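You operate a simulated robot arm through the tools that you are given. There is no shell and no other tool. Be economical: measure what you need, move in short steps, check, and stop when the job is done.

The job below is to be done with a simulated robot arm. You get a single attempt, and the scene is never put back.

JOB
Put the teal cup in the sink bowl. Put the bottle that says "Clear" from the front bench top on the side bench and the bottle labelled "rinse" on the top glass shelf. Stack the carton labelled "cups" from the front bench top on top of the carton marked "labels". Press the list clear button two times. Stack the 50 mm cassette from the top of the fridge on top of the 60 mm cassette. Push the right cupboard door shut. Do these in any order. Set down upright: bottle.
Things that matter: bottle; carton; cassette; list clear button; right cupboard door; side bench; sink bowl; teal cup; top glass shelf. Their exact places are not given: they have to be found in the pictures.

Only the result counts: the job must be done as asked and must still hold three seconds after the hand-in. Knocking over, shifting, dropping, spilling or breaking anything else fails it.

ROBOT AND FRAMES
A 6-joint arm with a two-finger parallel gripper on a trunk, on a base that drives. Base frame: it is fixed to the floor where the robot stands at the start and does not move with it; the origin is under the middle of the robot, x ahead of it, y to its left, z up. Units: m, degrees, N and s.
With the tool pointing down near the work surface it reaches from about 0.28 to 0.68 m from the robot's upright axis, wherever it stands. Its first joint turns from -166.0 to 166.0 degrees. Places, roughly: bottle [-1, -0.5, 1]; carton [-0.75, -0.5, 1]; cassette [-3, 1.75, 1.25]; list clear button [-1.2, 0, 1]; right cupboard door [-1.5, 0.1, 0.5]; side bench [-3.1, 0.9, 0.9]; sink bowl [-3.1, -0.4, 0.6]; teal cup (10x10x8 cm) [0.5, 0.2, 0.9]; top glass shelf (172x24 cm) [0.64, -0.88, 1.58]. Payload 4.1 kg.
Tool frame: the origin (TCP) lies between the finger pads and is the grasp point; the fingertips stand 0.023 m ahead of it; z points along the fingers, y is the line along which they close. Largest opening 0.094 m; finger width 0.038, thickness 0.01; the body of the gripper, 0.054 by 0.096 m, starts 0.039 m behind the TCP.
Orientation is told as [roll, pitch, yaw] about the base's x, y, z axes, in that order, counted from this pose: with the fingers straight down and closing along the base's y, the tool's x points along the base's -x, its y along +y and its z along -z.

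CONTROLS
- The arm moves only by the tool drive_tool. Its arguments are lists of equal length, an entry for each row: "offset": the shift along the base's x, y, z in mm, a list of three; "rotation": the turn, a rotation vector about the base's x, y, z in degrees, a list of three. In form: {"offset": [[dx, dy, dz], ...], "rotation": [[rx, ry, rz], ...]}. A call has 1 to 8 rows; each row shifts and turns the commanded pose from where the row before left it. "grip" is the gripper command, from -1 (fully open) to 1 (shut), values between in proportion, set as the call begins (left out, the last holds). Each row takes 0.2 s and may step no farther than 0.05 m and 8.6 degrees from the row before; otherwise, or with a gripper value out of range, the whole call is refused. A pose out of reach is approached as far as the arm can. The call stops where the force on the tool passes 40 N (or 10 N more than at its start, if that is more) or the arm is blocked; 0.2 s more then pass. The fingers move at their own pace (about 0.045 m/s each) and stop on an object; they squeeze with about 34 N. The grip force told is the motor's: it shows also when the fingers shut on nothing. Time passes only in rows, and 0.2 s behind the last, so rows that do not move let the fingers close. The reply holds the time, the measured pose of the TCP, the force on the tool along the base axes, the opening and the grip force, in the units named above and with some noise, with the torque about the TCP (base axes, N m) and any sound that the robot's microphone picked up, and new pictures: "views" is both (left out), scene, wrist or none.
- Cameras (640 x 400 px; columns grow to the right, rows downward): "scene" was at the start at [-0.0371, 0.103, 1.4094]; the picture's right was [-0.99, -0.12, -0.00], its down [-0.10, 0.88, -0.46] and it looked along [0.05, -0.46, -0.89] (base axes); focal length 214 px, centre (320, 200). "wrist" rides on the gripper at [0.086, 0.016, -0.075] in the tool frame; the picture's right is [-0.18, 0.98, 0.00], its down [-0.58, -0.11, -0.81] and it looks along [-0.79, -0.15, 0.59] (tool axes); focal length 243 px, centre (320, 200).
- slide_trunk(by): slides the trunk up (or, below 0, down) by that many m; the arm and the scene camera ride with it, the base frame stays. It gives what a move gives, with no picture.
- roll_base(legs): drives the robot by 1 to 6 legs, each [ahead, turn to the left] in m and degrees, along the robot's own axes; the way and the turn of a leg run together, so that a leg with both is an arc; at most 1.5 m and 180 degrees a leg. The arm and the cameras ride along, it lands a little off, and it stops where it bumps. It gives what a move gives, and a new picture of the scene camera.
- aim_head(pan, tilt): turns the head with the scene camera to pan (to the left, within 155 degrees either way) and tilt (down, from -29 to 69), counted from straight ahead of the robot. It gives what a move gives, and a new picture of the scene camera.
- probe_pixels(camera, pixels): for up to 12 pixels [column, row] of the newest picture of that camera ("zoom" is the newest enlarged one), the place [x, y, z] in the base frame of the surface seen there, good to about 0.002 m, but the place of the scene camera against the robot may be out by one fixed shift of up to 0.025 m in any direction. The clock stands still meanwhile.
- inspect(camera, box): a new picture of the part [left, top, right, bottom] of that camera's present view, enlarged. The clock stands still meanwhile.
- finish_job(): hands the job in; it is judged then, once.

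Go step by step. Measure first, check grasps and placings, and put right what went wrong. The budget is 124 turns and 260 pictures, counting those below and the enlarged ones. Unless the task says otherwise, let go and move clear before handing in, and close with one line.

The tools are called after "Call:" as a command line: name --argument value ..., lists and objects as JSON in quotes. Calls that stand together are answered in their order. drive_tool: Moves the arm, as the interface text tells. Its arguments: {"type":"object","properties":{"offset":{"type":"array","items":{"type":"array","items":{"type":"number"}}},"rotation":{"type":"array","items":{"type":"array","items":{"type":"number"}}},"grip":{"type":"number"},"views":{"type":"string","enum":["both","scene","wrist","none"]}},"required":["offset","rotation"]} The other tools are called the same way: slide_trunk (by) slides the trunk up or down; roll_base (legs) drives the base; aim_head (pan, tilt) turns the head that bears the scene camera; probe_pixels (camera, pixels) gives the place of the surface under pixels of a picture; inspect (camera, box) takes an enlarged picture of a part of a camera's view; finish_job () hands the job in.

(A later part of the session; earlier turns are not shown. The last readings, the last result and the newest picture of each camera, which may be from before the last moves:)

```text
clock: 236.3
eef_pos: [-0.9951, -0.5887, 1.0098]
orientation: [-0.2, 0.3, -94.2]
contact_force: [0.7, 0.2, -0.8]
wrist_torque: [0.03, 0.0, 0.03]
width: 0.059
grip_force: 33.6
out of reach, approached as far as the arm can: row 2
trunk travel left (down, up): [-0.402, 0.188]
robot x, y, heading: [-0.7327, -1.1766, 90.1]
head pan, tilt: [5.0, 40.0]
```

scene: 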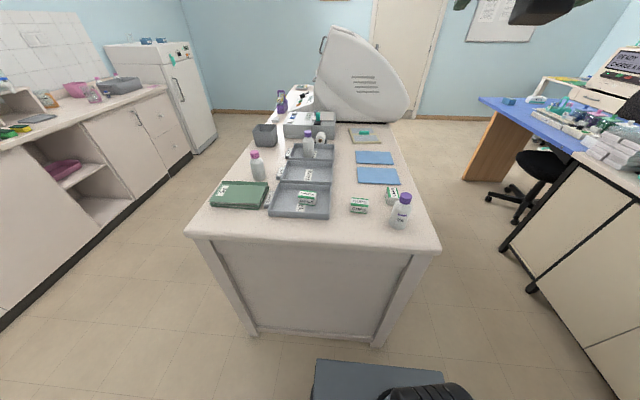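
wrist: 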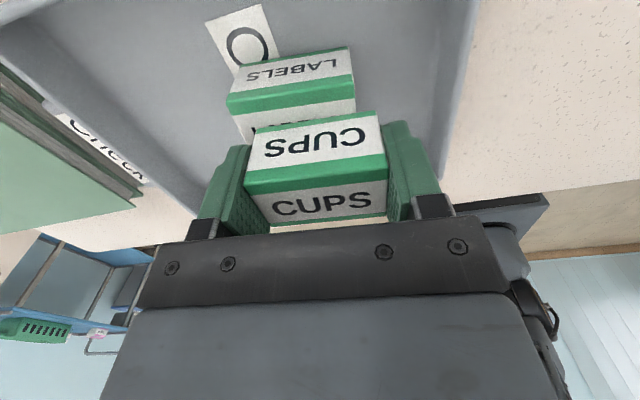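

The reach limit left it 14 mm short. I lift a little, roll the base 6 cm nearer, then correct.

Call:
drive_tool --offset '[[0, 0, 40]]' --rotation '[[0, 0, 0]]' --views "none"

Call:
roll_base --legs '[[0.06, 0]]'

```text
clock: 236.7
eef_pos: [-0.994, -0.5896, 1.049]
orientation: [-0.1, 0.2, -94.2]
contact_force: [0.3, -0.6, 0.2]
wrist_torque: [-0.02, 0.02, 0.01]
width: 0.059
grip_force: 33.8
trunk travel left (down, up): [-0.402, 0.188]
robot x, y, heading: [-0.7379, -1.1801, 90.2]
head pan, tilt: [5.0, 40.0]
```

```text
clock: 237.7
eef_pos: [-0.996, -0.5288, 1.0486]
orientation: [-0.1, 0.1, -94.1]
contact_force: [0.2, 0.4, 0.6]
wrist_torque: [0.04, 0.03, 0.01]
width: 0.0593
grip_force: 34.3
trunk travel left (down, up): [-0.402, 0.188]
robot x, y, heading: [-0.7324, -1.1166, 90.0]
head pan, tilt: [5.0, 40.0]
```

scene: 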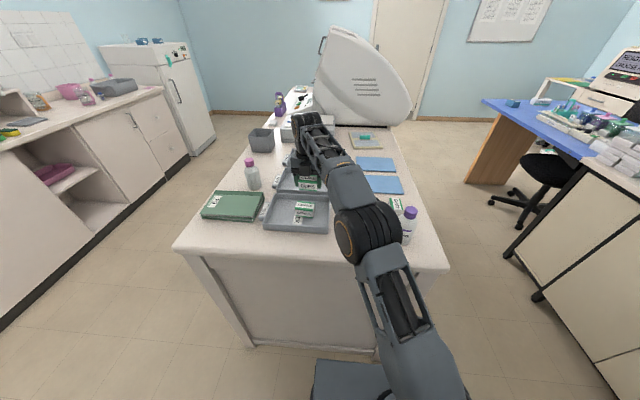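

Call:
drive_tool --offset '[[-6, -45, 0], [0, -0.7, 0], [0, 0, -28]]' --rotation '[[0, 0, 0], [0, 0, 0], [0, 0, 0]]' --views "wrist"

```text
clock: 238.5
eef_pos: [-1.0017, -0.5746, 1.0205]
orientation: [-0.1, 0.3, -94.2]
contact_force: [0.2, 0.6, -1.3]
wrist_torque: [-0.01, 0.02, 0.0]
width: 0.0591
grip_force: 33.9
trunk travel left (down, up): [-0.402, 0.188]
robot x, y, heading: [-0.734, -1.1197, 90.2]
head pan, tilt: [5.0, 40.0]
```

wrist: 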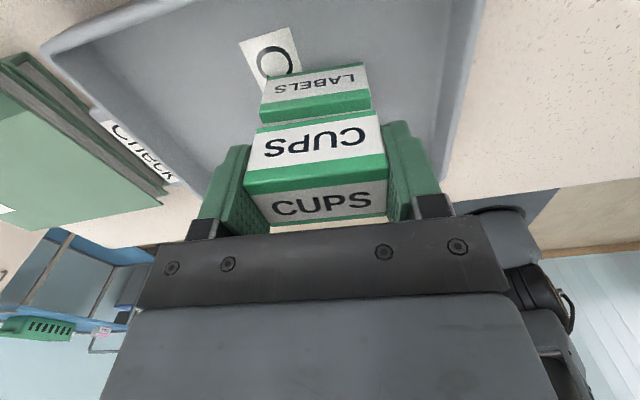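

Aligned. I lower gently to contact.

Call:
drive_tool --offset '[[0, 0, -5], [0, 0, -1.5]]' --rotation '[[0, 0, 0], [0, 0, 0]]' --views "none"

Call:
drive_tool --offset '[[0, 0, -1.5], [0, 0, 0]]' --rotation '[[0, 0, 0], [0, 0, 0]]' --views "wrist"

Call:
probe_pixels --camera "wrist" --pixels '[[310, 180], [310, 145], [310, 100], [310, 85], [265, 115], [370, 100], [260, 150], [378, 140]]'

```text
clock: 239.1
eef_pos: [-1.0016, -0.5737, 1.0145]
orientation: [-0.1, 0.2, -94.3]
contact_force: [-0.7, -0.7, -0.5]
wrist_torque: [-0.01, 0.01, 0.02]
width: 0.059
grip_force: 33.8
trunk travel left (down, up): [-0.402, 0.188]
robot x, y, heading: [-0.7337, -1.1207, 90.0]
head pan, tilt: [5.0, 40.0]
```

```text
clock: 239.7
eef_pos: [-1.0028, -0.5738, 1.0127]
orientation: [-0.1, 0.2, -94.3]
contact_force: [0.2, 0.5, -0.4]
wrist_torque: [0.0, 0.01, 0.0]
width: 0.0592
grip_force: 33.8
trunk travel left (down, up): [-0.402, 0.188]
robot x, y, heading: [-0.7349, -1.1181, 90.2]
head pan, tilt: [5.0, 40.0]
```

wrist: 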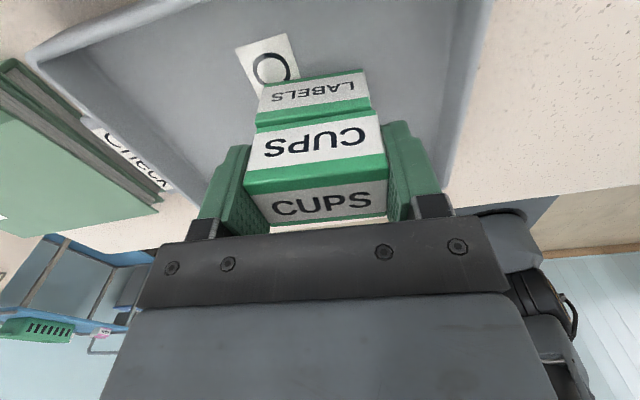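

```text
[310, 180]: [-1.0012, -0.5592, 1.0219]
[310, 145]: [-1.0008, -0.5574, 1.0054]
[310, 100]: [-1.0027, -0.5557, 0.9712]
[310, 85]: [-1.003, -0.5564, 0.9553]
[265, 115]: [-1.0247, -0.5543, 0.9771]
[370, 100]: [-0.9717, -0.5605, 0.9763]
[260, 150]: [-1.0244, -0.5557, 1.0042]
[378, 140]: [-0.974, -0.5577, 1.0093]
```

Faces line up within 2 mm. I lower the last bit to contact.

Call:
drive_tool --offset '[[0, 0, -1.2], [0, 0, 0]]' --rotation '[[0, 0, 0], [0, 0, 0]]' --views "none"

Call:
drive_tool --offset '[[0, 0, -1.2], [0, 0, 0]]' --rotation '[[0, 0, 0], [0, 0, 0]]' --views "none"

```text
clock: 240.3
eef_pos: [-1.001, -0.5738, 1.0112]
orientation: [-0.1, 0.2, -94.2]
contact_force: [-0.5, 0.2, 0.0]
wrist_torque: [-0.01, -0.01, -0.02]
width: 0.0591
grip_force: 34.1
trunk travel left (down, up): [-0.402, 0.188]
robot x, y, heading: [-0.7371, -1.1179, 90.1]
head pan, tilt: [5.0, 40.0]
```

```text
clock: 240.9
eef_pos: [-1.0017, -0.5745, 1.0101]
orientation: [-0.1, 0.2, -94.2]
contact_force: [0.0, 0.2, 0.3]
wrist_torque: [-0.02, -0.02, -0.02]
width: 0.0591
grip_force: 34.1
trunk travel left (down, up): [-0.402, 0.188]
robot x, y, heading: [-0.7384, -1.1201, 90.1]
head pan, tilt: [5.0, 40.0]
```

Call:
drive_tool --offset '[[0, 0, -1.2], [0, 0, 0]]' --rotation '[[0, 0, 0], [0, 0, 0]]' --views "none"

Call:
drive_tool --offset '[[0, 0, -1.2], [0, 0, 0]]' --rotation '[[0, 0, 0], [0, 0, 0]]' --views "none"

```text
clock: 241.5
eef_pos: [-1.0008, -0.5755, 1.0098]
orientation: [-0.1, 0.2, -94.3]
contact_force: [0.3, 0.4, -0.8]
wrist_torque: [0.01, 0.04, -0.01]
width: 0.0592
grip_force: 34.1
trunk travel left (down, up): [-0.402, 0.188]
robot x, y, heading: [-0.7348, -1.117, 89.9]
head pan, tilt: [5.0, 40.0]
```

```text
clock: 242.1
eef_pos: [-1.001, -0.5755, 1.0099]
orientation: [-0.1, 0.3, -94.2]
contact_force: [-1.8, 0.8, 6.3]
wrist_torque: [0.01, -0.05, -0.01]
width: 0.0591
grip_force: 34.1
trunk travel left (down, up): [-0.402, 0.188]
robot x, y, heading: [-0.733, -1.1165, 90.1]
head pan, tilt: [5.0, 40.0]
```

Contact (6 N). I open and rise straight.

Call:
drive_tool --offset '[[0, 0, 0], [0, 0, 0], [0, 0, 0], [0, 0, 0]]' --rotation '[[0, 0, 0], [0, 0, 0], [0, 0, 0], [0, 0, 0]]' --grip -1 --views "none"

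Call:
drive_tool --offset '[[0, 0, 30], [0, 0, 40], [0, 0, 40], [0, 0, 30]]' --rotation '[[0, 0, 0], [0, 0, 0], [0, 0, 0], [0, 0, 0]]' --views "wrist"

```text
clock: 243.1
eef_pos: [-1.0016, -0.5748, 1.0093]
orientation: [-0.1, 0.2, -94.2]
contact_force: [0.8, 0.2, 0.5]
wrist_torque: [0.04, 0.04, 0.01]
width: 0.094
grip_force: 0.0
trunk travel left (down, up): [-0.402, 0.188]
robot x, y, heading: [-0.7383, -1.1177, 90.1]
head pan, tilt: [5.0, 40.0]
```

```text
clock: 244.1
eef_pos: [-1.0018, -0.5737, 1.1389]
orientation: [-0.1, 0.2, -94.1]
contact_force: [0.1, 0.3, 0.1]
wrist_torque: [-0.02, 0.03, 0.05]
width: 0.0939
grip_force: 0.0
out of reach, approached as far as the arm can: row 4
trunk travel left (down, up): [-0.402, 0.188]
robot x, y, heading: [-0.7336, -1.121, 89.9]
head pan, tilt: [5.0, 40.0]
```

wrist: 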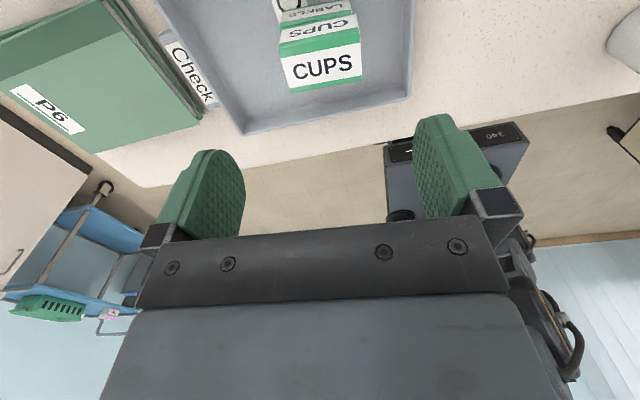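

Cups rests squarely on Labels. I back away, bring the arm in, and pitch the tool for the next side grasp.

Call:
roll_base --legs '[[-0.18, 0]]'

Call:
drive_tool --offset '[[44, -12, 0], [44, -12, 0], [44, -12, 0], [44, -12, 0], [43, -12, 0]]' --rotation '[[0, 0, -1.5], [0, 0, -1.5], [0, 0, -1.5], [0, 0, -1.5], [0, 0, -1.5]]' --views "none"

Call:
drive_tool --offset '[[0, 5, 0], [0, 5, 0], [0, 5, 0], [0, 5, 0], [0, 5, 0], [0, 5, 0], [0, 5, 0], [0, 5, 0]]' --rotation '[[8.15, -1.69, 0], [8.15, -1.69, 0], [8.15, -1.69, 0], [8.15, -1.69, 0], [8.15, -1.69, 0], [8.15, -1.69, 0], [8.15, -1.69, 0], [8.15, -1.69, 0]]' --views "scene"

```text
clock: 245.6
eef_pos: [-1.0025, -0.7531, 1.1387]
orientation: [-0.1, 0.2, -94.1]
contact_force: [-0.5, -0.6, 0.2]
wrist_torque: [0.0, 0.0, -0.02]
width: 0.0939
grip_force: 0.0
trunk travel left (down, up): [-0.402, 0.188]
robot x, y, heading: [-0.7376, -1.2939, 90.1]
head pan, tilt: [5.0, 40.0]
```

scene: 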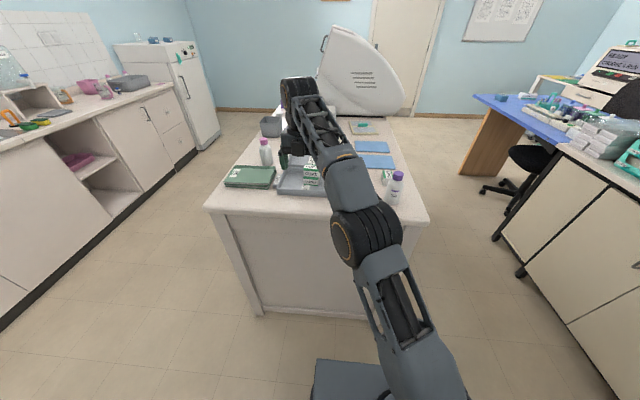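

```text
clock: 246.8
eef_pos: [-0.7842, -0.8109, 1.139]
orientation: [-0.2, 0.3, -101.6]
contact_force: [0.0, 0.5, 1.4]
wrist_torque: [-0.02, -0.06, 0.02]
width: 0.094
grip_force: 0.1
trunk travel left (down, up): [-0.402, 0.188]
robot x, y, heading: [-0.7357, -1.2948, 89.9]
head pan, tilt: [5.0, 40.0]
```

```text
clock: 248.6
eef_pos: [-0.7843, -0.7729, 1.1385]
orientation: [-0.2, 66.7, -101.6]
contact_force: [0.3, 0.0, 0.2]
wrist_torque: [0.0, 0.0, 0.02]
width: 0.0939
grip_force: 0.0
trunk travel left (down, up): [-0.402, 0.188]
robot x, y, heading: [-0.7337, -1.2957, 89.8]
head pan, tilt: [5.0, 40.0]
```

scene: 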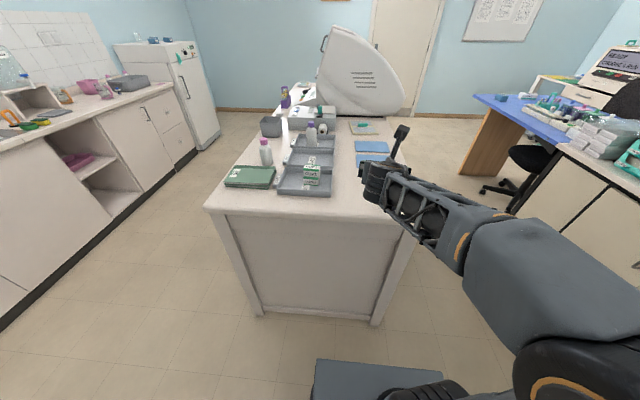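

I drive back round to the sink side of the bench.

Call:
roll_base --legs '[[0, 90], [1.37, 0], [0, -90], [0.965, 0], [0, -90], [0.33, 0]]'

Call:
drive_tool --offset '[[0, 0, 0]]' --rotation '[[0, 0, 0]]' --views "wrist"

```text
clock: 273.4
eef_pos: [-1.2273, -0.2974, 1.1377]
orientation: [0.0, 66.7, 168.4]
contact_force: [1.0, -0.5, -0.6]
wrist_torque: [-0.01, 0.0, 0.0]
width: 0.0939
grip_force: 0.0
trunk travel left (down, up): [-0.402, 0.188]
robot x, y, heading: [-1.7527, -0.3437, -0.1]
head pan, tilt: [5.0, 40.0]
```

scene: 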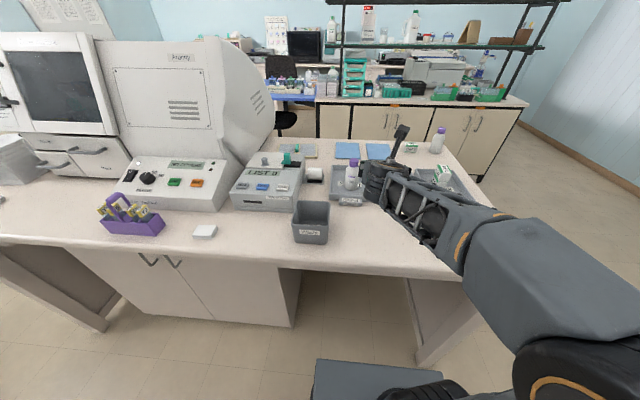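

```text
clock: 273.8
eef_pos: [-1.2287, -0.2985, 1.1387]
orientation: [0.0, 66.8, 168.4]
contact_force: [0.3, -0.2, -0.3]
wrist_torque: [-0.03, -0.02, -0.01]
width: 0.0942
grip_force: 0.0
trunk travel left (down, up): [-0.402, 0.188]
robot x, y, heading: [-1.7473, -0.3461, 0.1]
head pan, tilt: [5.0, 40.0]
```

wrist: 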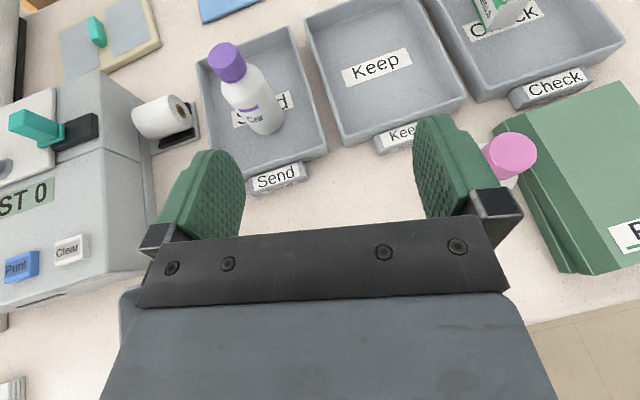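

The Clear bottle appears at (245,100) in the Send tray. I probe it and the tray rim.

Call:
probe_pixels --camera "wrist" --pixels '[[228, 55], [228, 105], [250, 98], [271, 90], [265, 130], [300, 80], [325, 150], [200, 100], [275, 170], [225, 75], [180, 145]]'

Call:
inspect --camera "wrist" --box '[180, 30, 340, 130]'

```text
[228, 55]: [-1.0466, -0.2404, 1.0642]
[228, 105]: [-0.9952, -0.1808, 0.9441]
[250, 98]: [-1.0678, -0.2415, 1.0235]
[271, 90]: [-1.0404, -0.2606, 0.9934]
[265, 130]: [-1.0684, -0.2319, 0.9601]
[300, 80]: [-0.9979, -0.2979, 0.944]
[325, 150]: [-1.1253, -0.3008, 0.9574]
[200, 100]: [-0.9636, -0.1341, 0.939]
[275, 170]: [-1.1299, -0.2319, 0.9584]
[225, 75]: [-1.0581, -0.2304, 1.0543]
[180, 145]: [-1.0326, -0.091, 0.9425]
```

```text
4.00 times, centred on (260, 80) of wrist
```

zoom: 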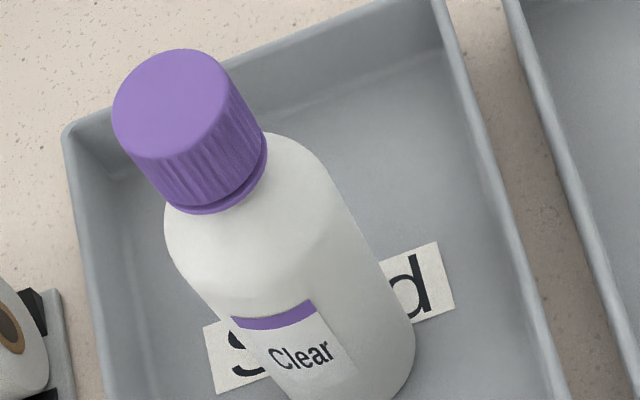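

Confirmed "Clear", axis ≈(-1.042,-0.238). I drive 5 cm nearer and align the tool straight behind it.

Call:
roll_base --legs '[[0.05, 0]]'

Call:
drive_tool --offset '[[0, 20, -25], [0, 20, -25], [0, 20, -25], [0, 0, -20]]' --rotation '[[0, 0, 5.8], [0, 0, 5.8], [0, 0, 0], [0, 0, 0]]' --views "wrist"

```text
clock: 274.7
eef_pos: [-1.1773, -0.2994, 1.1391]
orientation: [0.0, 66.8, 168.3]
contact_force: [0.5, -0.4, 0.3]
wrist_torque: [-0.02, -0.01, 0.01]
width: 0.0939
grip_force: 0.1
trunk travel left (down, up): [-0.402, 0.188]
robot x, y, heading: [-1.7017, -0.3464, -0.1]
head pan, tilt: [5.0, 40.0]
```

scene: 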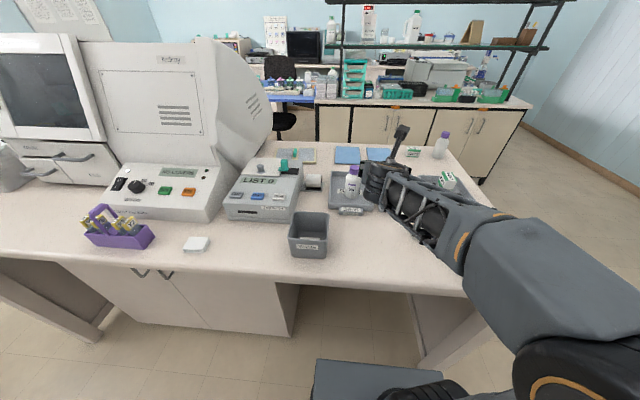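

```text
clock: 275.7
eef_pos: [-1.1772, -0.2386, 1.0442]
orientation: [0.0, 66.7, 180.0]
contact_force: [-0.2, -0.4, -1.2]
wrist_torque: [0.0, -0.01, -0.03]
width: 0.094
grip_force: 0.0
trunk travel left (down, up): [-0.402, 0.188]
robot x, y, heading: [-1.7007, -0.3459, -0.2]
head pan, tilt: [5.0, 40.0]
```

wrist: 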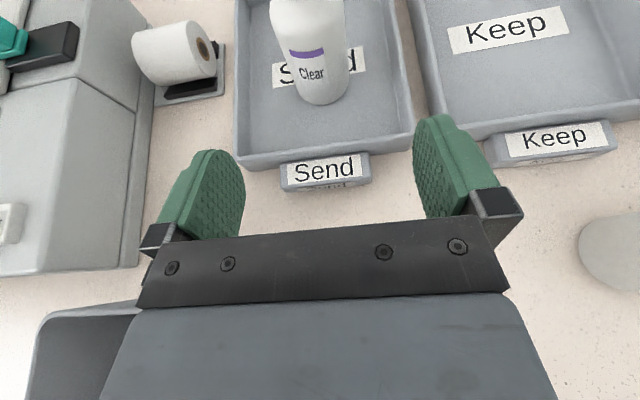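

Bottle is centred ahead. I advance.

Call:
drive_tool --offset '[[34, 0, -11], [34, 0, -11], [34, 0, -11], [33, 0, -11]]' --rotation '[[0, 0, 0], [0, 0, 0], [0, 0, 0], [0, 0, 0]]' --views "wrist"

```text
clock: 276.7
eef_pos: [-1.043, -0.2394, 1.0006]
orientation: [0.1, 66.8, 180.0]
contact_force: [-0.7, -0.2, 0.6]
wrist_torque: [0.01, -0.01, 0.01]
width: 0.0941
grip_force: 0.1
trunk travel left (down, up): [-0.402, 0.188]
robot x, y, heading: [-1.6987, -0.3454, 0.1]
head pan, tilt: [5.0, 40.0]
```

wrist: 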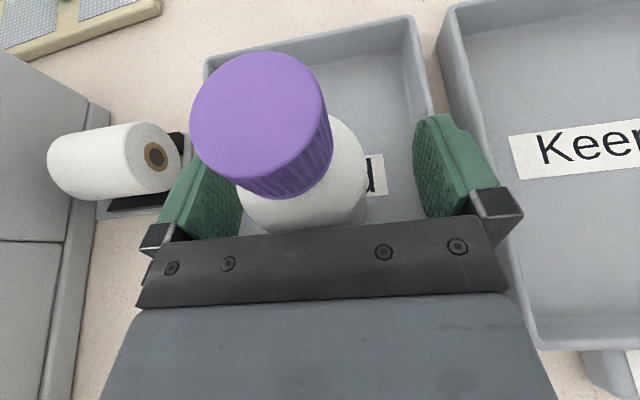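

Bottle sits a little left of centre; I shift 6 mm left, close and lift.

Call:
drive_tool --offset '[[0, 6, 0], [0, 0, 0]]' --rotation '[[0, 0, 0], [0, 0, 0]]' --views "none"

Call:
drive_tool --offset '[[0, 0, 0], [0, 0, 0], [0, 0, 0], [0, 0, 0]]' --rotation '[[0, 0, 0], [0, 0, 0], [0, 0, 0], [0, 0, 0]]' --grip 1 --views "wrist"

Call:
drive_tool --offset '[[0, 0, 40], [0, 0, 45], [-20, 0, 40], [-40, 0, 20], [-40, 0, 0]]' --rotation '[[0, 0, 0], [0, 0, 0], [0, 0, 0], [0, 0, 0], [0, 0, 0]]' --views "both"

```text
clock: 277.3
eef_pos: [-1.0428, -0.234, 1.0004]
orientation: [0.0, 66.9, 179.9]
contact_force: [-0.6, -0.1, 0.4]
wrist_torque: [0.02, -0.01, -0.01]
width: 0.0939
grip_force: 0.0
trunk travel left (down, up): [-0.402, 0.188]
robot x, y, heading: [-1.7045, -0.3464, 0.0]
head pan, tilt: [5.0, 40.0]
```

```text
clock: 278.3
eef_pos: [-1.0434, -0.2329, 1.0003]
orientation: [0.0, 66.8, 180.1]
contact_force: [0.6, -0.2, 0.6]
wrist_torque: [0.01, -0.04, 0.0]
width: 0.0504
grip_force: 33.7
trunk travel left (down, up): [-0.402, 0.188]
robot x, y, heading: [-1.6974, -0.347, 0.2]
head pan, tilt: [5.0, 40.0]
```

wrist: 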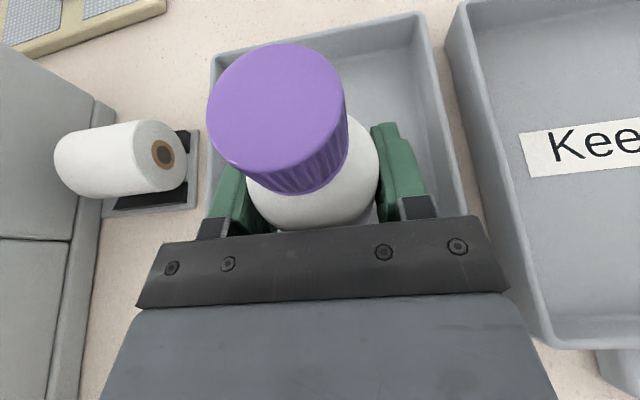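

```text
clock: 279.5
eef_pos: [-1.1437, -0.2339, 1.1438]
orientation: [-0.1, 66.8, 179.9]
contact_force: [0.2, 0.9, -1.4]
wrist_torque: [0.0, -0.01, -0.01]
width: 0.0505
grip_force: 34.0
trunk travel left (down, up): [-0.402, 0.188]
robot x, y, heading: [-1.699, -0.3464, -0.1]
head pan, tilt: [5.0, 40.0]
```

scene: 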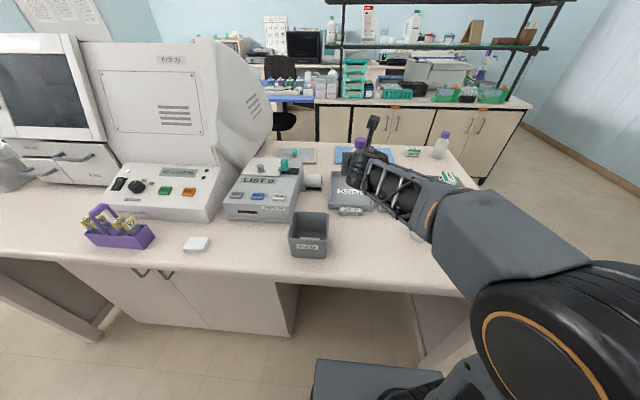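
wrist: 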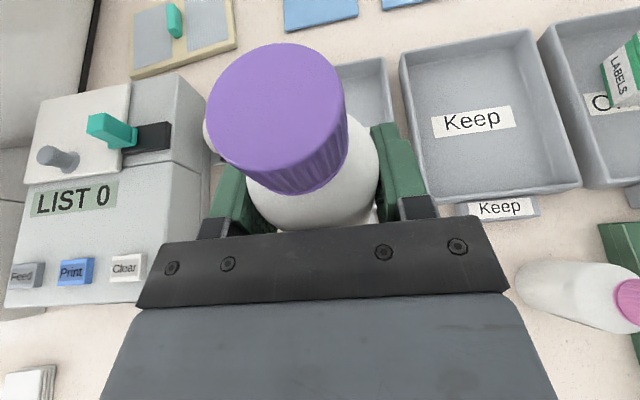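

Clear is held. I drive to the side bench and look at it.

Call:
roll_base --legs '[[-0.36, 0], [0, 90], [1.2, 0], [0, 90]]'

Call:
aim_head --pan -10 --tilt 25

Call:
inspect --camera "scene" --box '[100, 100, 420, 300]'

```text
clock: 295.1
eef_pos: [-2.6333, 0.7601, 1.1429]
orientation: [0.1, 66.8, -2.0]
contact_force: [-1.6, -0.2, -0.9]
wrist_torque: [-0.03, 0.01, 0.03]
width: 0.0504
grip_force: 33.7
trunk travel left (down, up): [-0.402, 0.188]
robot x, y, heading: [-2.0725, 0.8558, 178.0]
head pan, tilt: [5.0, 40.0]
```

scene: 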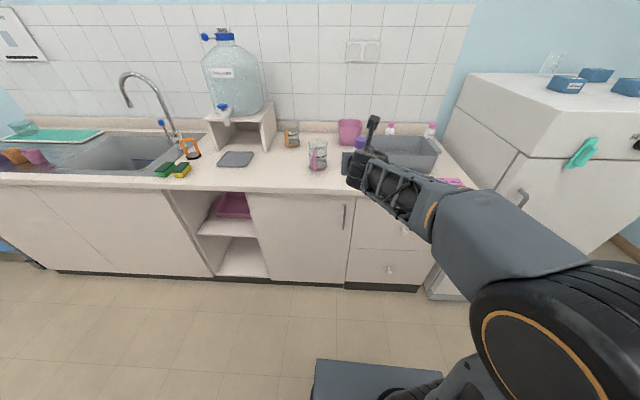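

```text
clock: 295.8
eef_pos: [-2.6321, 0.7595, 1.1433]
orientation: [0.0, 66.7, -2.0]
contact_force: [0.5, -1.0, -2.5]
wrist_torque: [-0.02, 0.0, 0.01]
width: 0.0505
grip_force: 33.9
trunk travel left (down, up): [-0.402, 0.188]
robot x, y, heading: [-2.0655, 0.85, 177.8]
head pan, tilt: [-10.0, 25.0]
```

scene: 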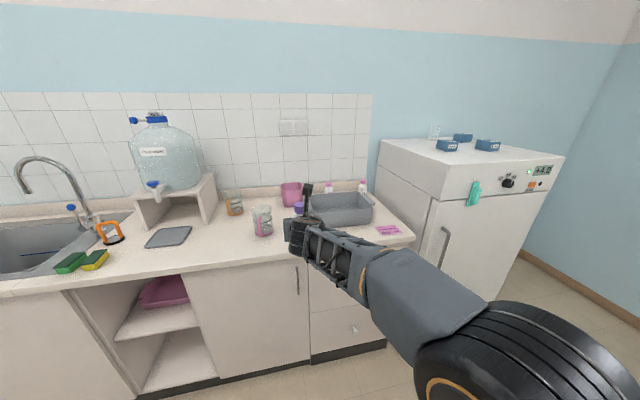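

```text
2.00 times, centred on (260, 200) of scene
```

zoom: 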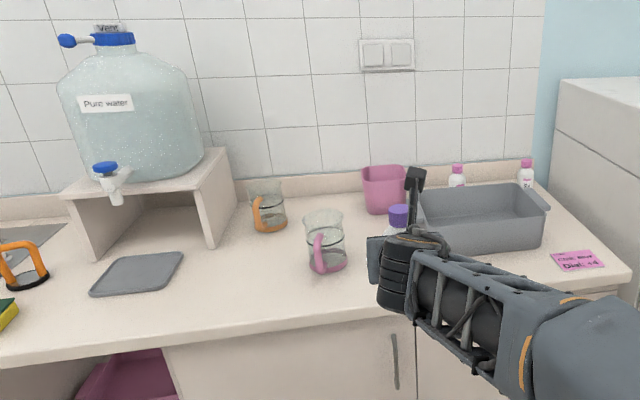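

I probe free spots on the side bench near the pink-handled beaker.

Call:
probe_pixels --camera "zoom" --pixels '[[230, 265], [270, 280], [325, 265], [345, 255], [425, 235], [480, 255], [265, 230], [385, 210], [140, 270], [250, 325], [540, 245], [600, 280]]'

```text
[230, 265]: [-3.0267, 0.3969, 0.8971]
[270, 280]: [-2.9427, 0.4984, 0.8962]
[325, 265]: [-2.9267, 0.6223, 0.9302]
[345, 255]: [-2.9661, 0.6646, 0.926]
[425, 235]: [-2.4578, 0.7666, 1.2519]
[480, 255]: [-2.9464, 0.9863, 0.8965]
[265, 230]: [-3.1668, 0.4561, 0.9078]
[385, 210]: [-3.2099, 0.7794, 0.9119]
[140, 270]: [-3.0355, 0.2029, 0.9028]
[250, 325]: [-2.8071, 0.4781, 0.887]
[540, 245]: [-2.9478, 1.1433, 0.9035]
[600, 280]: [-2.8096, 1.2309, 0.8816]
```

The spot (-2.905,0.77) between beaker and tub is free, counter z≈0.90. I drive 0.22 m closer and lower.

Call:
roll_base --legs '[[0.22, 0]]'

Call:
drive_tool --offset '[[-18, 5, -20], [-18, 5, -30], [-16, 0, -30]]' --rotation '[[0, 0, 0], [0, 0, 0], [0, 0, 0]]' --views "both"

```text
clock: 297.5
eef_pos: [-2.859, 0.7704, 1.1445]
orientation: [0.0, 66.9, -2.1]
contact_force: [0.2, -0.5, -1.5]
wrist_torque: [0.0, 0.04, -0.03]
width: 0.0503
grip_force: 33.8
trunk travel left (down, up): [-0.402, 0.188]
robot x, y, heading: [-2.2951, 0.8576, 177.8]
head pan, tilt: [-10.0, 25.0]
```

scene: 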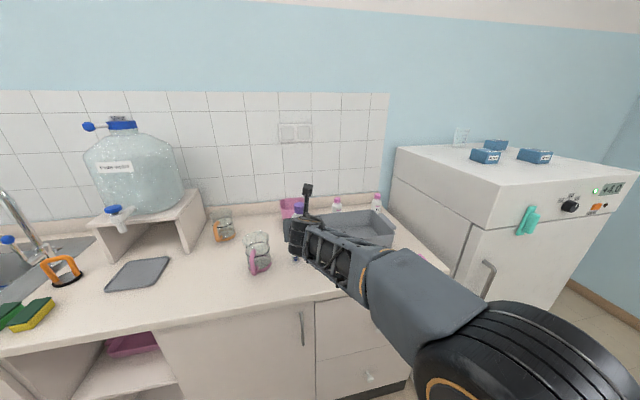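

```text
clock: 298.3
eef_pos: [-2.9121, 0.7788, 1.0614]
orientation: [-0.1, 66.9, -2.2]
contact_force: [0.9, 0.5, -1.8]
wrist_torque: [-0.01, 0.01, -0.01]
width: 0.0504
grip_force: 33.3
trunk travel left (down, up): [-0.402, 0.188]
robot x, y, heading: [-2.298, 0.8604, 177.4]
head pan, tilt: [-10.0, 25.0]
```

scene: 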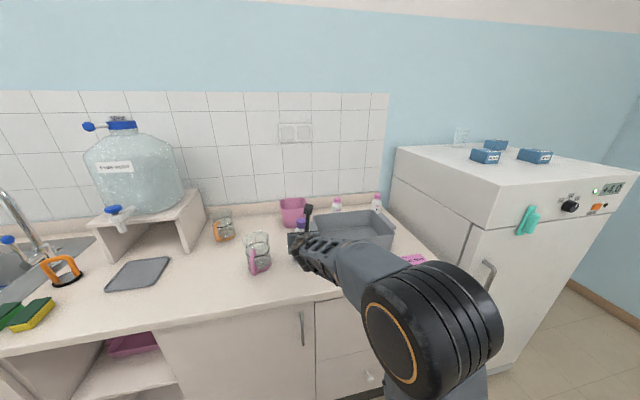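
wrist: 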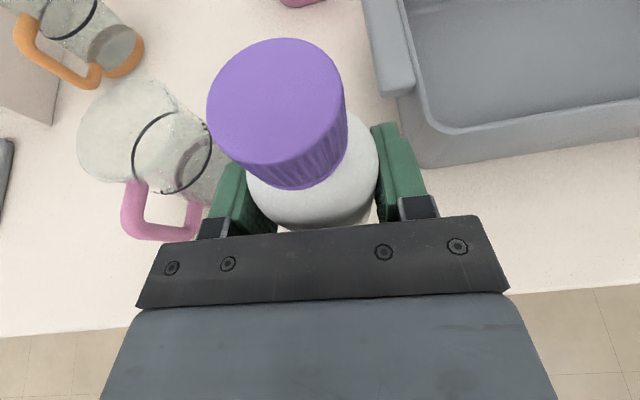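

I check the nearest surfaces (beaker handle, tub lip) from the wrist view before going lower.

Call:
probe_pixels --camera "wrist" --pixels '[[195, 215], [205, 130], [215, 180], [150, 230], [395, 80], [410, 140], [425, 160], [440, 190], [300, 270], [200, 290]]'

```text
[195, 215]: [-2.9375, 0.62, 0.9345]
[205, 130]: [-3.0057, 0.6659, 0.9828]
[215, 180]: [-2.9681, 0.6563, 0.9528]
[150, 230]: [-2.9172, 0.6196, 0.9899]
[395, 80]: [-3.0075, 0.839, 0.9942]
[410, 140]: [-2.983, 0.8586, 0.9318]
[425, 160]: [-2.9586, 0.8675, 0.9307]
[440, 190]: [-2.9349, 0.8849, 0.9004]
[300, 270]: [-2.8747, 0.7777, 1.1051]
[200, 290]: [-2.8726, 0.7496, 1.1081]
```

Both are over 8 cm from the bottle axis and behind it. I lower to just above the bench.

Call:
drive_tool --offset '[[5, 0, -40], [5, 0, -40], [0, 0, -18]]' --rotation '[[0, 0, 0], [0, 0, 0], [0, 0, 0]]' --views "none"

Call:
drive_tool --offset '[[0, 0, -3], [0, 0, 0]]' --rotation '[[0, 0, 0], [0, 0, 0]]' --views "none"

Call:
drive_tool --offset '[[0, 0, -2], [0, 0, 0]]' --rotation '[[0, 0, 0], [0, 0, 0]]' --views "none"

```text
clock: 299.1
eef_pos: [-2.9022, 0.7815, 0.9655]
orientation: [0.0, 66.8, -2.2]
contact_force: [0.3, -0.7, -1.0]
wrist_torque: [-0.02, 0.02, -0.03]
width: 0.0507
grip_force: 34.1
trunk travel left (down, up): [-0.402, 0.188]
robot x, y, heading: [-2.2957, 0.8665, 178.1]
head pan, tilt: [-10.0, 25.0]
```

```text
clock: 299.7
eef_pos: [-2.9025, 0.7811, 0.9638]
orientation: [0.0, 66.8, -2.2]
contact_force: [0.3, -0.1, -1.9]
wrist_torque: [0.0, 0.01, 0.0]
width: 0.0504
grip_force: 33.9
trunk travel left (down, up): [-0.402, 0.188]
robot x, y, heading: [-2.2954, 0.8596, 177.7]
head pan, tilt: [-10.0, 25.0]
```

```text
clock: 300.3
eef_pos: [-2.9015, 0.7815, 0.9612]
orientation: [-0.1, 66.8, -2.2]
contact_force: [1.2, 0.2, -1.7]
wrist_torque: [0.01, 0.01, -0.01]
width: 0.0504
grip_force: 33.8
trunk travel left (down, up): [-0.402, 0.188]
robot x, y, heading: [-2.293, 0.8637, 177.8]
head pan, tilt: [-10.0, 25.0]
```

Call:
drive_tool --offset '[[0, 0, -2], [0, 0, 0]]' --rotation '[[0, 0, 0], [0, 0, 0]]' --views "none"

Call:
drive_tool --offset '[[0, 0, -1.5], [0, 0, 0]]' --rotation '[[0, 0, 0], [0, 0, 0]]' --views "none"

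Call:
drive_tool --offset '[[0, 0, -1], [0, 0, 0]]' --rotation '[[0, 0, 0], [0, 0, 0]]' --views "none"

```text
clock: 300.9
eef_pos: [-2.9019, 0.7805, 0.9609]
orientation: [0.0, 66.8, -2.1]
contact_force: [0.2, 0.2, -1.5]
wrist_torque: [-0.02, -0.01, 0.01]
width: 0.0508
grip_force: 34.4
trunk travel left (down, up): [-0.402, 0.188]
robot x, y, heading: [-2.2927, 0.8633, 177.9]
head pan, tilt: [-10.0, 25.0]
```

```text
clock: 301.5
eef_pos: [-2.9025, 0.7797, 0.9581]
orientation: [0.0, 66.8, -2.2]
contact_force: [-0.5, 0.4, -1.8]
wrist_torque: [-0.06, 0.01, -0.01]
width: 0.0505
grip_force: 33.9
trunk travel left (down, up): [-0.402, 0.188]
robot x, y, heading: [-2.2992, 0.8646, 177.9]
head pan, tilt: [-10.0, 25.0]
```

```text
clock: 302.1
eef_pos: [-2.9031, 0.7801, 0.9572]
orientation: [0.0, 66.7, -2.3]
contact_force: [-0.3, 1.0, -0.6]
wrist_torque: [-0.01, 0.02, -0.02]
width: 0.0504
grip_force: 34.1
trunk travel left (down, up): [-0.402, 0.188]
robot x, y, heading: [-2.2952, 0.8616, 177.7]
head pan, tilt: [-10.0, 25.0]
```

Call:
drive_tool --offset '[[0, 0, -1], [0, 0, 0]]' --rotation '[[0, 0, 0], [0, 0, 0]]' --views "none"

Call:
drive_tool --offset '[[0, 0, -1], [0, 0, 0]]' --rotation '[[0, 0, 0], [0, 0, 0]]' --views "none"

```text
clock: 302.7
eef_pos: [-2.9021, 0.78, 0.9552]
orientation: [0.1, 66.8, -2.3]
contact_force: [-0.6, -0.8, -1.3]
wrist_torque: [-0.03, 0.0, 0.02]
width: 0.0505
grip_force: 34.2
trunk travel left (down, up): [-0.402, 0.188]
robot x, y, heading: [-2.2939, 0.8567, 177.7]
head pan, tilt: [-10.0, 25.0]
```

```text
clock: 303.3
eef_pos: [-2.9006, 0.78, 0.9559]
orientation: [0.0, 66.9, -2.4]
contact_force: [-1.3, 0.6, 2.6]
wrist_torque: [-0.02, 0.06, 0.0]
width: 0.0507
grip_force: 34.1
trunk travel left (down, up): [-0.402, 0.188]
robot x, y, heading: [-2.2945, 0.8622, 177.8]
head pan, tilt: [-10.0, 25.0]
```

Contact has begun (+2.6 N). I open and withdraw along the tool axis.

Call:
drive_tool --offset '[[0, 0, -0.5], [0, 0, 0], [0, 0, 0], [0, 0, 0], [0, 0, 0]]' --rotation '[[0, 0, 0], [0, 0, 0], [0, 0, 0], [0, 0, 0], [0, 0, 0]]' --grip -1 --views "none"

Call:
drive_tool --offset '[[28, -1, 11], [38, -1, 15], [38, -1, 15], [38, -1, 25], [0, 0, 40]]' --rotation '[[0, 0, 0], [0, 0, 0], [0, 0, 0], [0, 0, 0], [0, 0, 0]]' --views "wrist"

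Call:
aim_head --pan -45 --tilt 15

Call:
inspect --camera "scene" --box '[220, 90, 420, 215]'

```text
clock: 304.5
eef_pos: [-2.9014, 0.7821, 0.9548]
orientation: [-0.1, 66.8, -2.1]
contact_force: [0.6, 0.0, -0.8]
wrist_torque: [0.02, -0.03, 0.01]
width: 0.094
grip_force: 0.0
trunk travel left (down, up): [-0.402, 0.188]
robot x, y, heading: [-2.2952, 0.8617, 177.8]
head pan, tilt: [-10.0, 25.0]
```

```text
clock: 305.7
eef_pos: [-2.7581, 0.7762, 1.0588]
orientation: [0.0, 66.9, -2.1]
contact_force: [1.2, -0.4, 0.8]
wrist_torque: [-0.01, -0.01, 0.0]
width: 0.0941
grip_force: 0.1
trunk travel left (down, up): [-0.402, 0.188]
robot x, y, heading: [-2.2971, 0.8639, 178.0]
head pan, tilt: [-10.0, 25.0]
```

wrist: 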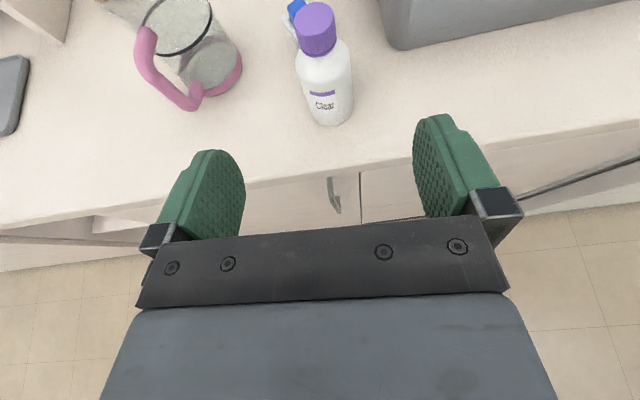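

```text
clock: 306.7
eef_pos: [-2.7579, 0.7754, 1.0578]
orientation: [-0.1, 66.8, -2.1]
contact_force: [-0.6, -0.3, -0.2]
wrist_torque: [-0.03, 0.01, 0.02]
width: 0.0941
grip_force: 0.0
trunk travel left (down, up): [-0.402, 0.188]
robot x, y, heading: [-2.2944, 0.859, 177.8]
head pan, tilt: [-45.0, 15.0]
```

scene: 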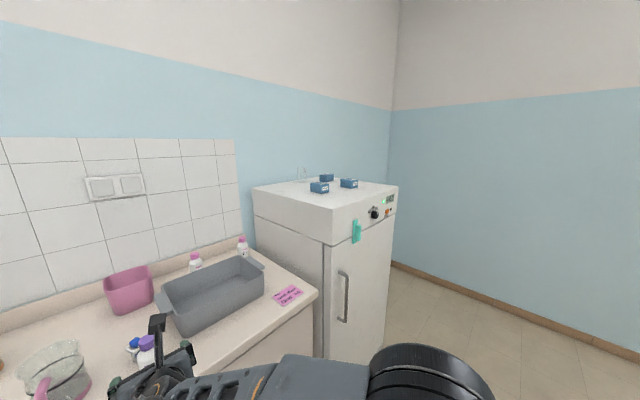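

```text
3.20 times, centred on (320, 152) of scene
```

zoom: 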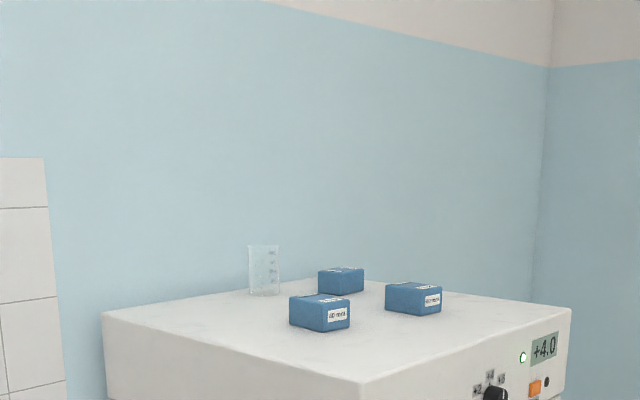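

Clear stands on the side bench. Three cassettes lie on the fridge top; I back off and drive before the fridge, raising the trunk.

Call:
roll_base --legs '[[-0.15, 0], [0, -88], [0.8, 0], [0, 90]]'

Call:
slide_trunk --by 0.185

Call:
aim_head --pan 5 --tilt 25

Call:
inspect --camera "scene" --box '[240, 140, 400, 240]'

```text
clock: 319.4
eef_pos: [-2.6189, 1.5214, 1.0582]
orientation: [0.0, 66.8, 1.4]
contact_force: [0.3, 0.2, -0.4]
wrist_torque: [0.0, 0.0, 0.02]
width: 0.0937
grip_force: 0.0
trunk travel left (down, up): [-0.402, 0.188]
robot x, y, heading: [-2.1576, 1.6345, -178.9]
head pan, tilt: [-45.0, 15.0]
```

scene: 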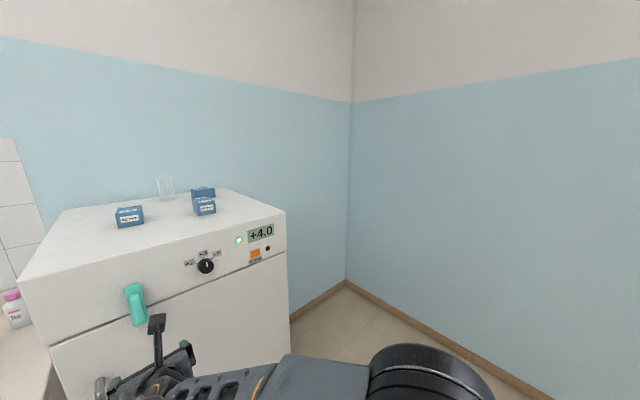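

```text
clock: 321.5
eef_pos: [-2.6189, 1.5222, 1.2433]
orientation: [0.1, 66.7, 1.4]
contact_force: [0.4, 0.6, 0.1]
wrist_torque: [0.0, 0.02, 0.01]
width: 0.0939
grip_force: 0.1
trunk travel left (down, up): [-0.587, 0.003]
robot x, y, heading: [-2.163, 1.6372, -178.6]
head pan, tilt: [-45.0, 15.0]
```

```text
clock: 322.6
eef_pos: [-2.6186, 1.5212, 1.2432]
orientation: [-0.1, 66.8, 1.4]
contact_force: [0.1, 0.5, -0.4]
wrist_torque: [-0.01, 0.0, 0.0]
width: 0.0942
grip_force: 0.1
trunk travel left (down, up): [-0.587, 0.003]
robot x, y, heading: [-2.1628, 1.6385, -178.7]
head pan, tilt: [5.0, 25.0]
```

scene: 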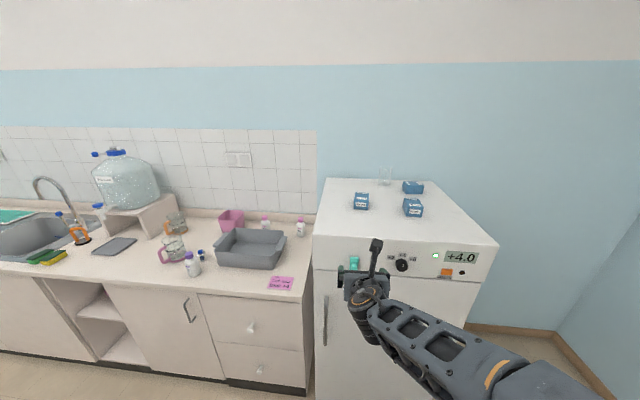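

```text
4.00 times, centred on (320, 190) of scene
```

zoom: 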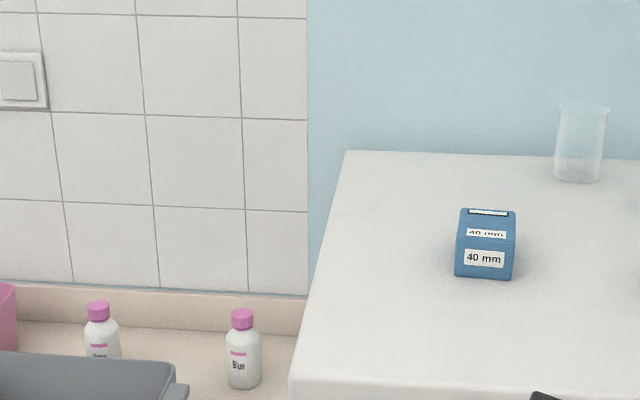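

Call:
inspect --camera "scene" --box '[340, 160, 460, 235]'

Call:
probe_pixels --camera "scene" --pixels '[[360, 195], [360, 203], [412, 183], [413, 190], [412, 203], [413, 212], [390, 225], [390, 180], [330, 235], [480, 240], [350, 245], [375, 250]]'

```text
5.33 times, centred on (400, 198) of scene
```

zoom: 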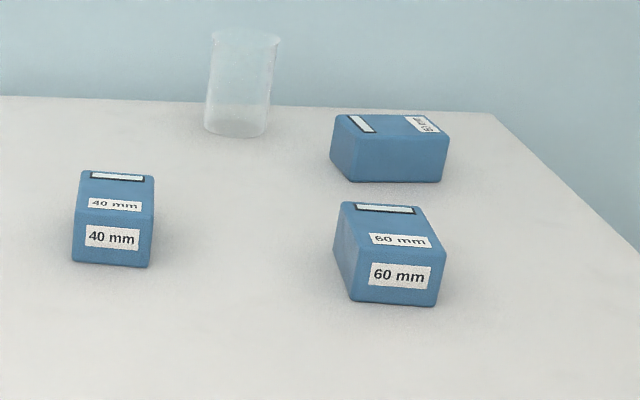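

```text
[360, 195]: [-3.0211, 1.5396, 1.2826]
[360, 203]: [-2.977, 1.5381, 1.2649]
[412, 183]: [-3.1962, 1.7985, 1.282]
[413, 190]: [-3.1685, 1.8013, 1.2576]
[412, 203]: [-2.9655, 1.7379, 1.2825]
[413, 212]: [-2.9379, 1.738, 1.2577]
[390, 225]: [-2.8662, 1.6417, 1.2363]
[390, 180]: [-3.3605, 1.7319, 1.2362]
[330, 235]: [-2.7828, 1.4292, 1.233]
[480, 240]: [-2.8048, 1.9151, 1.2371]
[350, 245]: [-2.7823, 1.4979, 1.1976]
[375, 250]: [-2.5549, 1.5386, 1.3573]
```

Call:
inspect --camera "scene" --box '[398, 176, 430, 196]'

Call:
inspect --camera "scene" --box '[398, 194, 430, 218]'

```text
16.00 times, centred on (414, 186) of scene
```

zoom: 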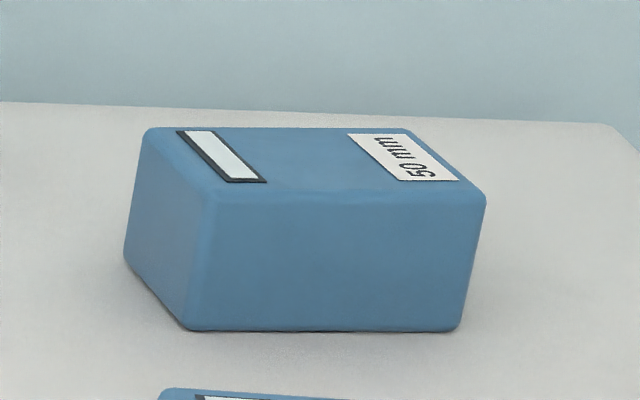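

```text
16.00 times, centred on (414, 206) of scene
```

zoom: 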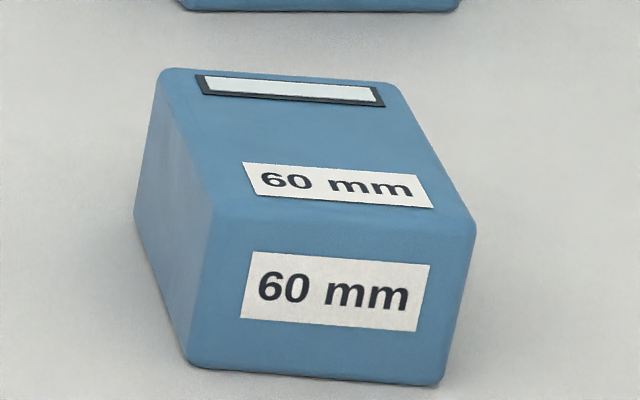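

50 mm is the rear one, 60 mm the front right. I probe both tops' corners.

Call:
probe_pixels --camera "zoom" --pixels '[[175, 76], [388, 92], [462, 215], [222, 205], [320, 140], [330, 350], [160, 230]]'

Call:
inspect --camera "scene" --box '[398, 176, 430, 196]'

Call:
probe_pixels --camera "zoom" --pixels '[[155, 133], [405, 134], [478, 190], [215, 195], [310, 160], [330, 290], [160, 230]]'

```text
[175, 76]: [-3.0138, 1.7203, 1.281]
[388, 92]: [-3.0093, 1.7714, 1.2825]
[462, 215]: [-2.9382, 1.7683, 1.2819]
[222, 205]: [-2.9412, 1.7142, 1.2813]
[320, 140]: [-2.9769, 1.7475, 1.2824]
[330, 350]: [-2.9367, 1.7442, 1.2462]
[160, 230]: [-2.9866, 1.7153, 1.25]
```

```text
16.00 times, centred on (414, 186) of scene
```

zoom: 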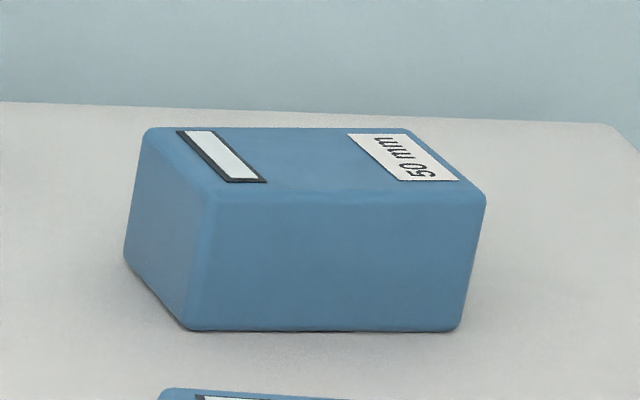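

```text
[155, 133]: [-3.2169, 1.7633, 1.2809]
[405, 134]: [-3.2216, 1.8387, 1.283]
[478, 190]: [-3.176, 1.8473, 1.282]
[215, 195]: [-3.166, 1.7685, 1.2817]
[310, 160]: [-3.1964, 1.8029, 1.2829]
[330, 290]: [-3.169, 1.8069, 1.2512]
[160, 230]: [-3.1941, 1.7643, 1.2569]
```

50 mm: centre ≈(-3.208,1.804), 60 mm: centre ≈(-2.989,1.744), tops ≈1.285, fridge top 1.239. I raise the tool, ease its pitch to 45°, then reposition the base so both lie to its left.

Call:
drive_tool --offset '[[0, 0, 45], [0, 0, 45], [0, 0, 45], [0, 0, 45], [0, 0, 0]]' --rotation '[[0, -7.3, 0], [0, -7.3, 0], [0, -7.3, 0], [0, 0, 0], [0, 0, 0]]' --views "none"

Call:
roll_base --legs '[[0, -90], [0.25, 0], [0, 79]]'

Call:
probe_pixels --camera "scene" --pixels '[[600, 200], [560, 330], [500, 300], [420, 330], [330, 330], [320, 250]]'

```text
clock: 323.9
eef_pos: [-2.6172, 1.5221, 1.4241]
orientation: [-0.7, 44.9, 0.8]
contact_force: [0.5, 0.0, -0.1]
wrist_torque: [0.03, 0.0, -0.02]
width: 0.0939
grip_force: 0.1
trunk travel left (down, up): [-0.587, 0.003]
robot x, y, heading: [-2.1634, 1.6355, -178.5]
head pan, tilt: [5.0, 25.0]
```

```text
clock: 333.0
eef_pos: [-2.6304, 1.8706, 1.4242]
orientation: [-0.7, 44.9, -11.4]
contact_force: [0.0, 0.9, -0.4]
wrist_torque: [0.01, 0.02, 0.02]
width: 0.0941
grip_force: 0.1
trunk travel left (down, up): [-0.587, 0.003]
robot x, y, heading: [-2.1628, 1.885, 169.1]
head pan, tilt: [5.0, 25.0]
```

scene: 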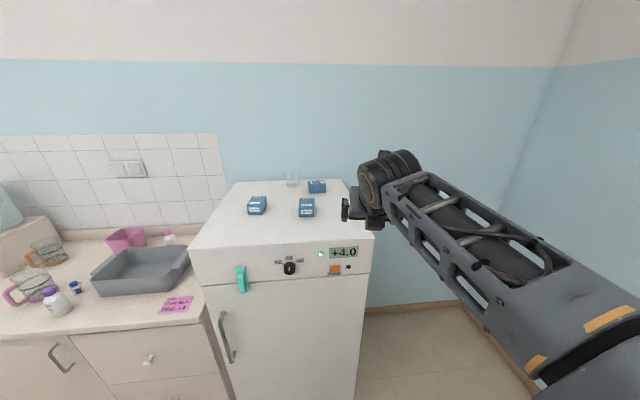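

```text
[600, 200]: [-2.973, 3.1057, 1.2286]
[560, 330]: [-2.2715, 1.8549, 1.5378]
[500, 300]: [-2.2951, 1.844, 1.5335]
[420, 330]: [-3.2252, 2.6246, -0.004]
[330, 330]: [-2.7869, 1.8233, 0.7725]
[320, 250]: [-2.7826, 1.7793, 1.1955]
```

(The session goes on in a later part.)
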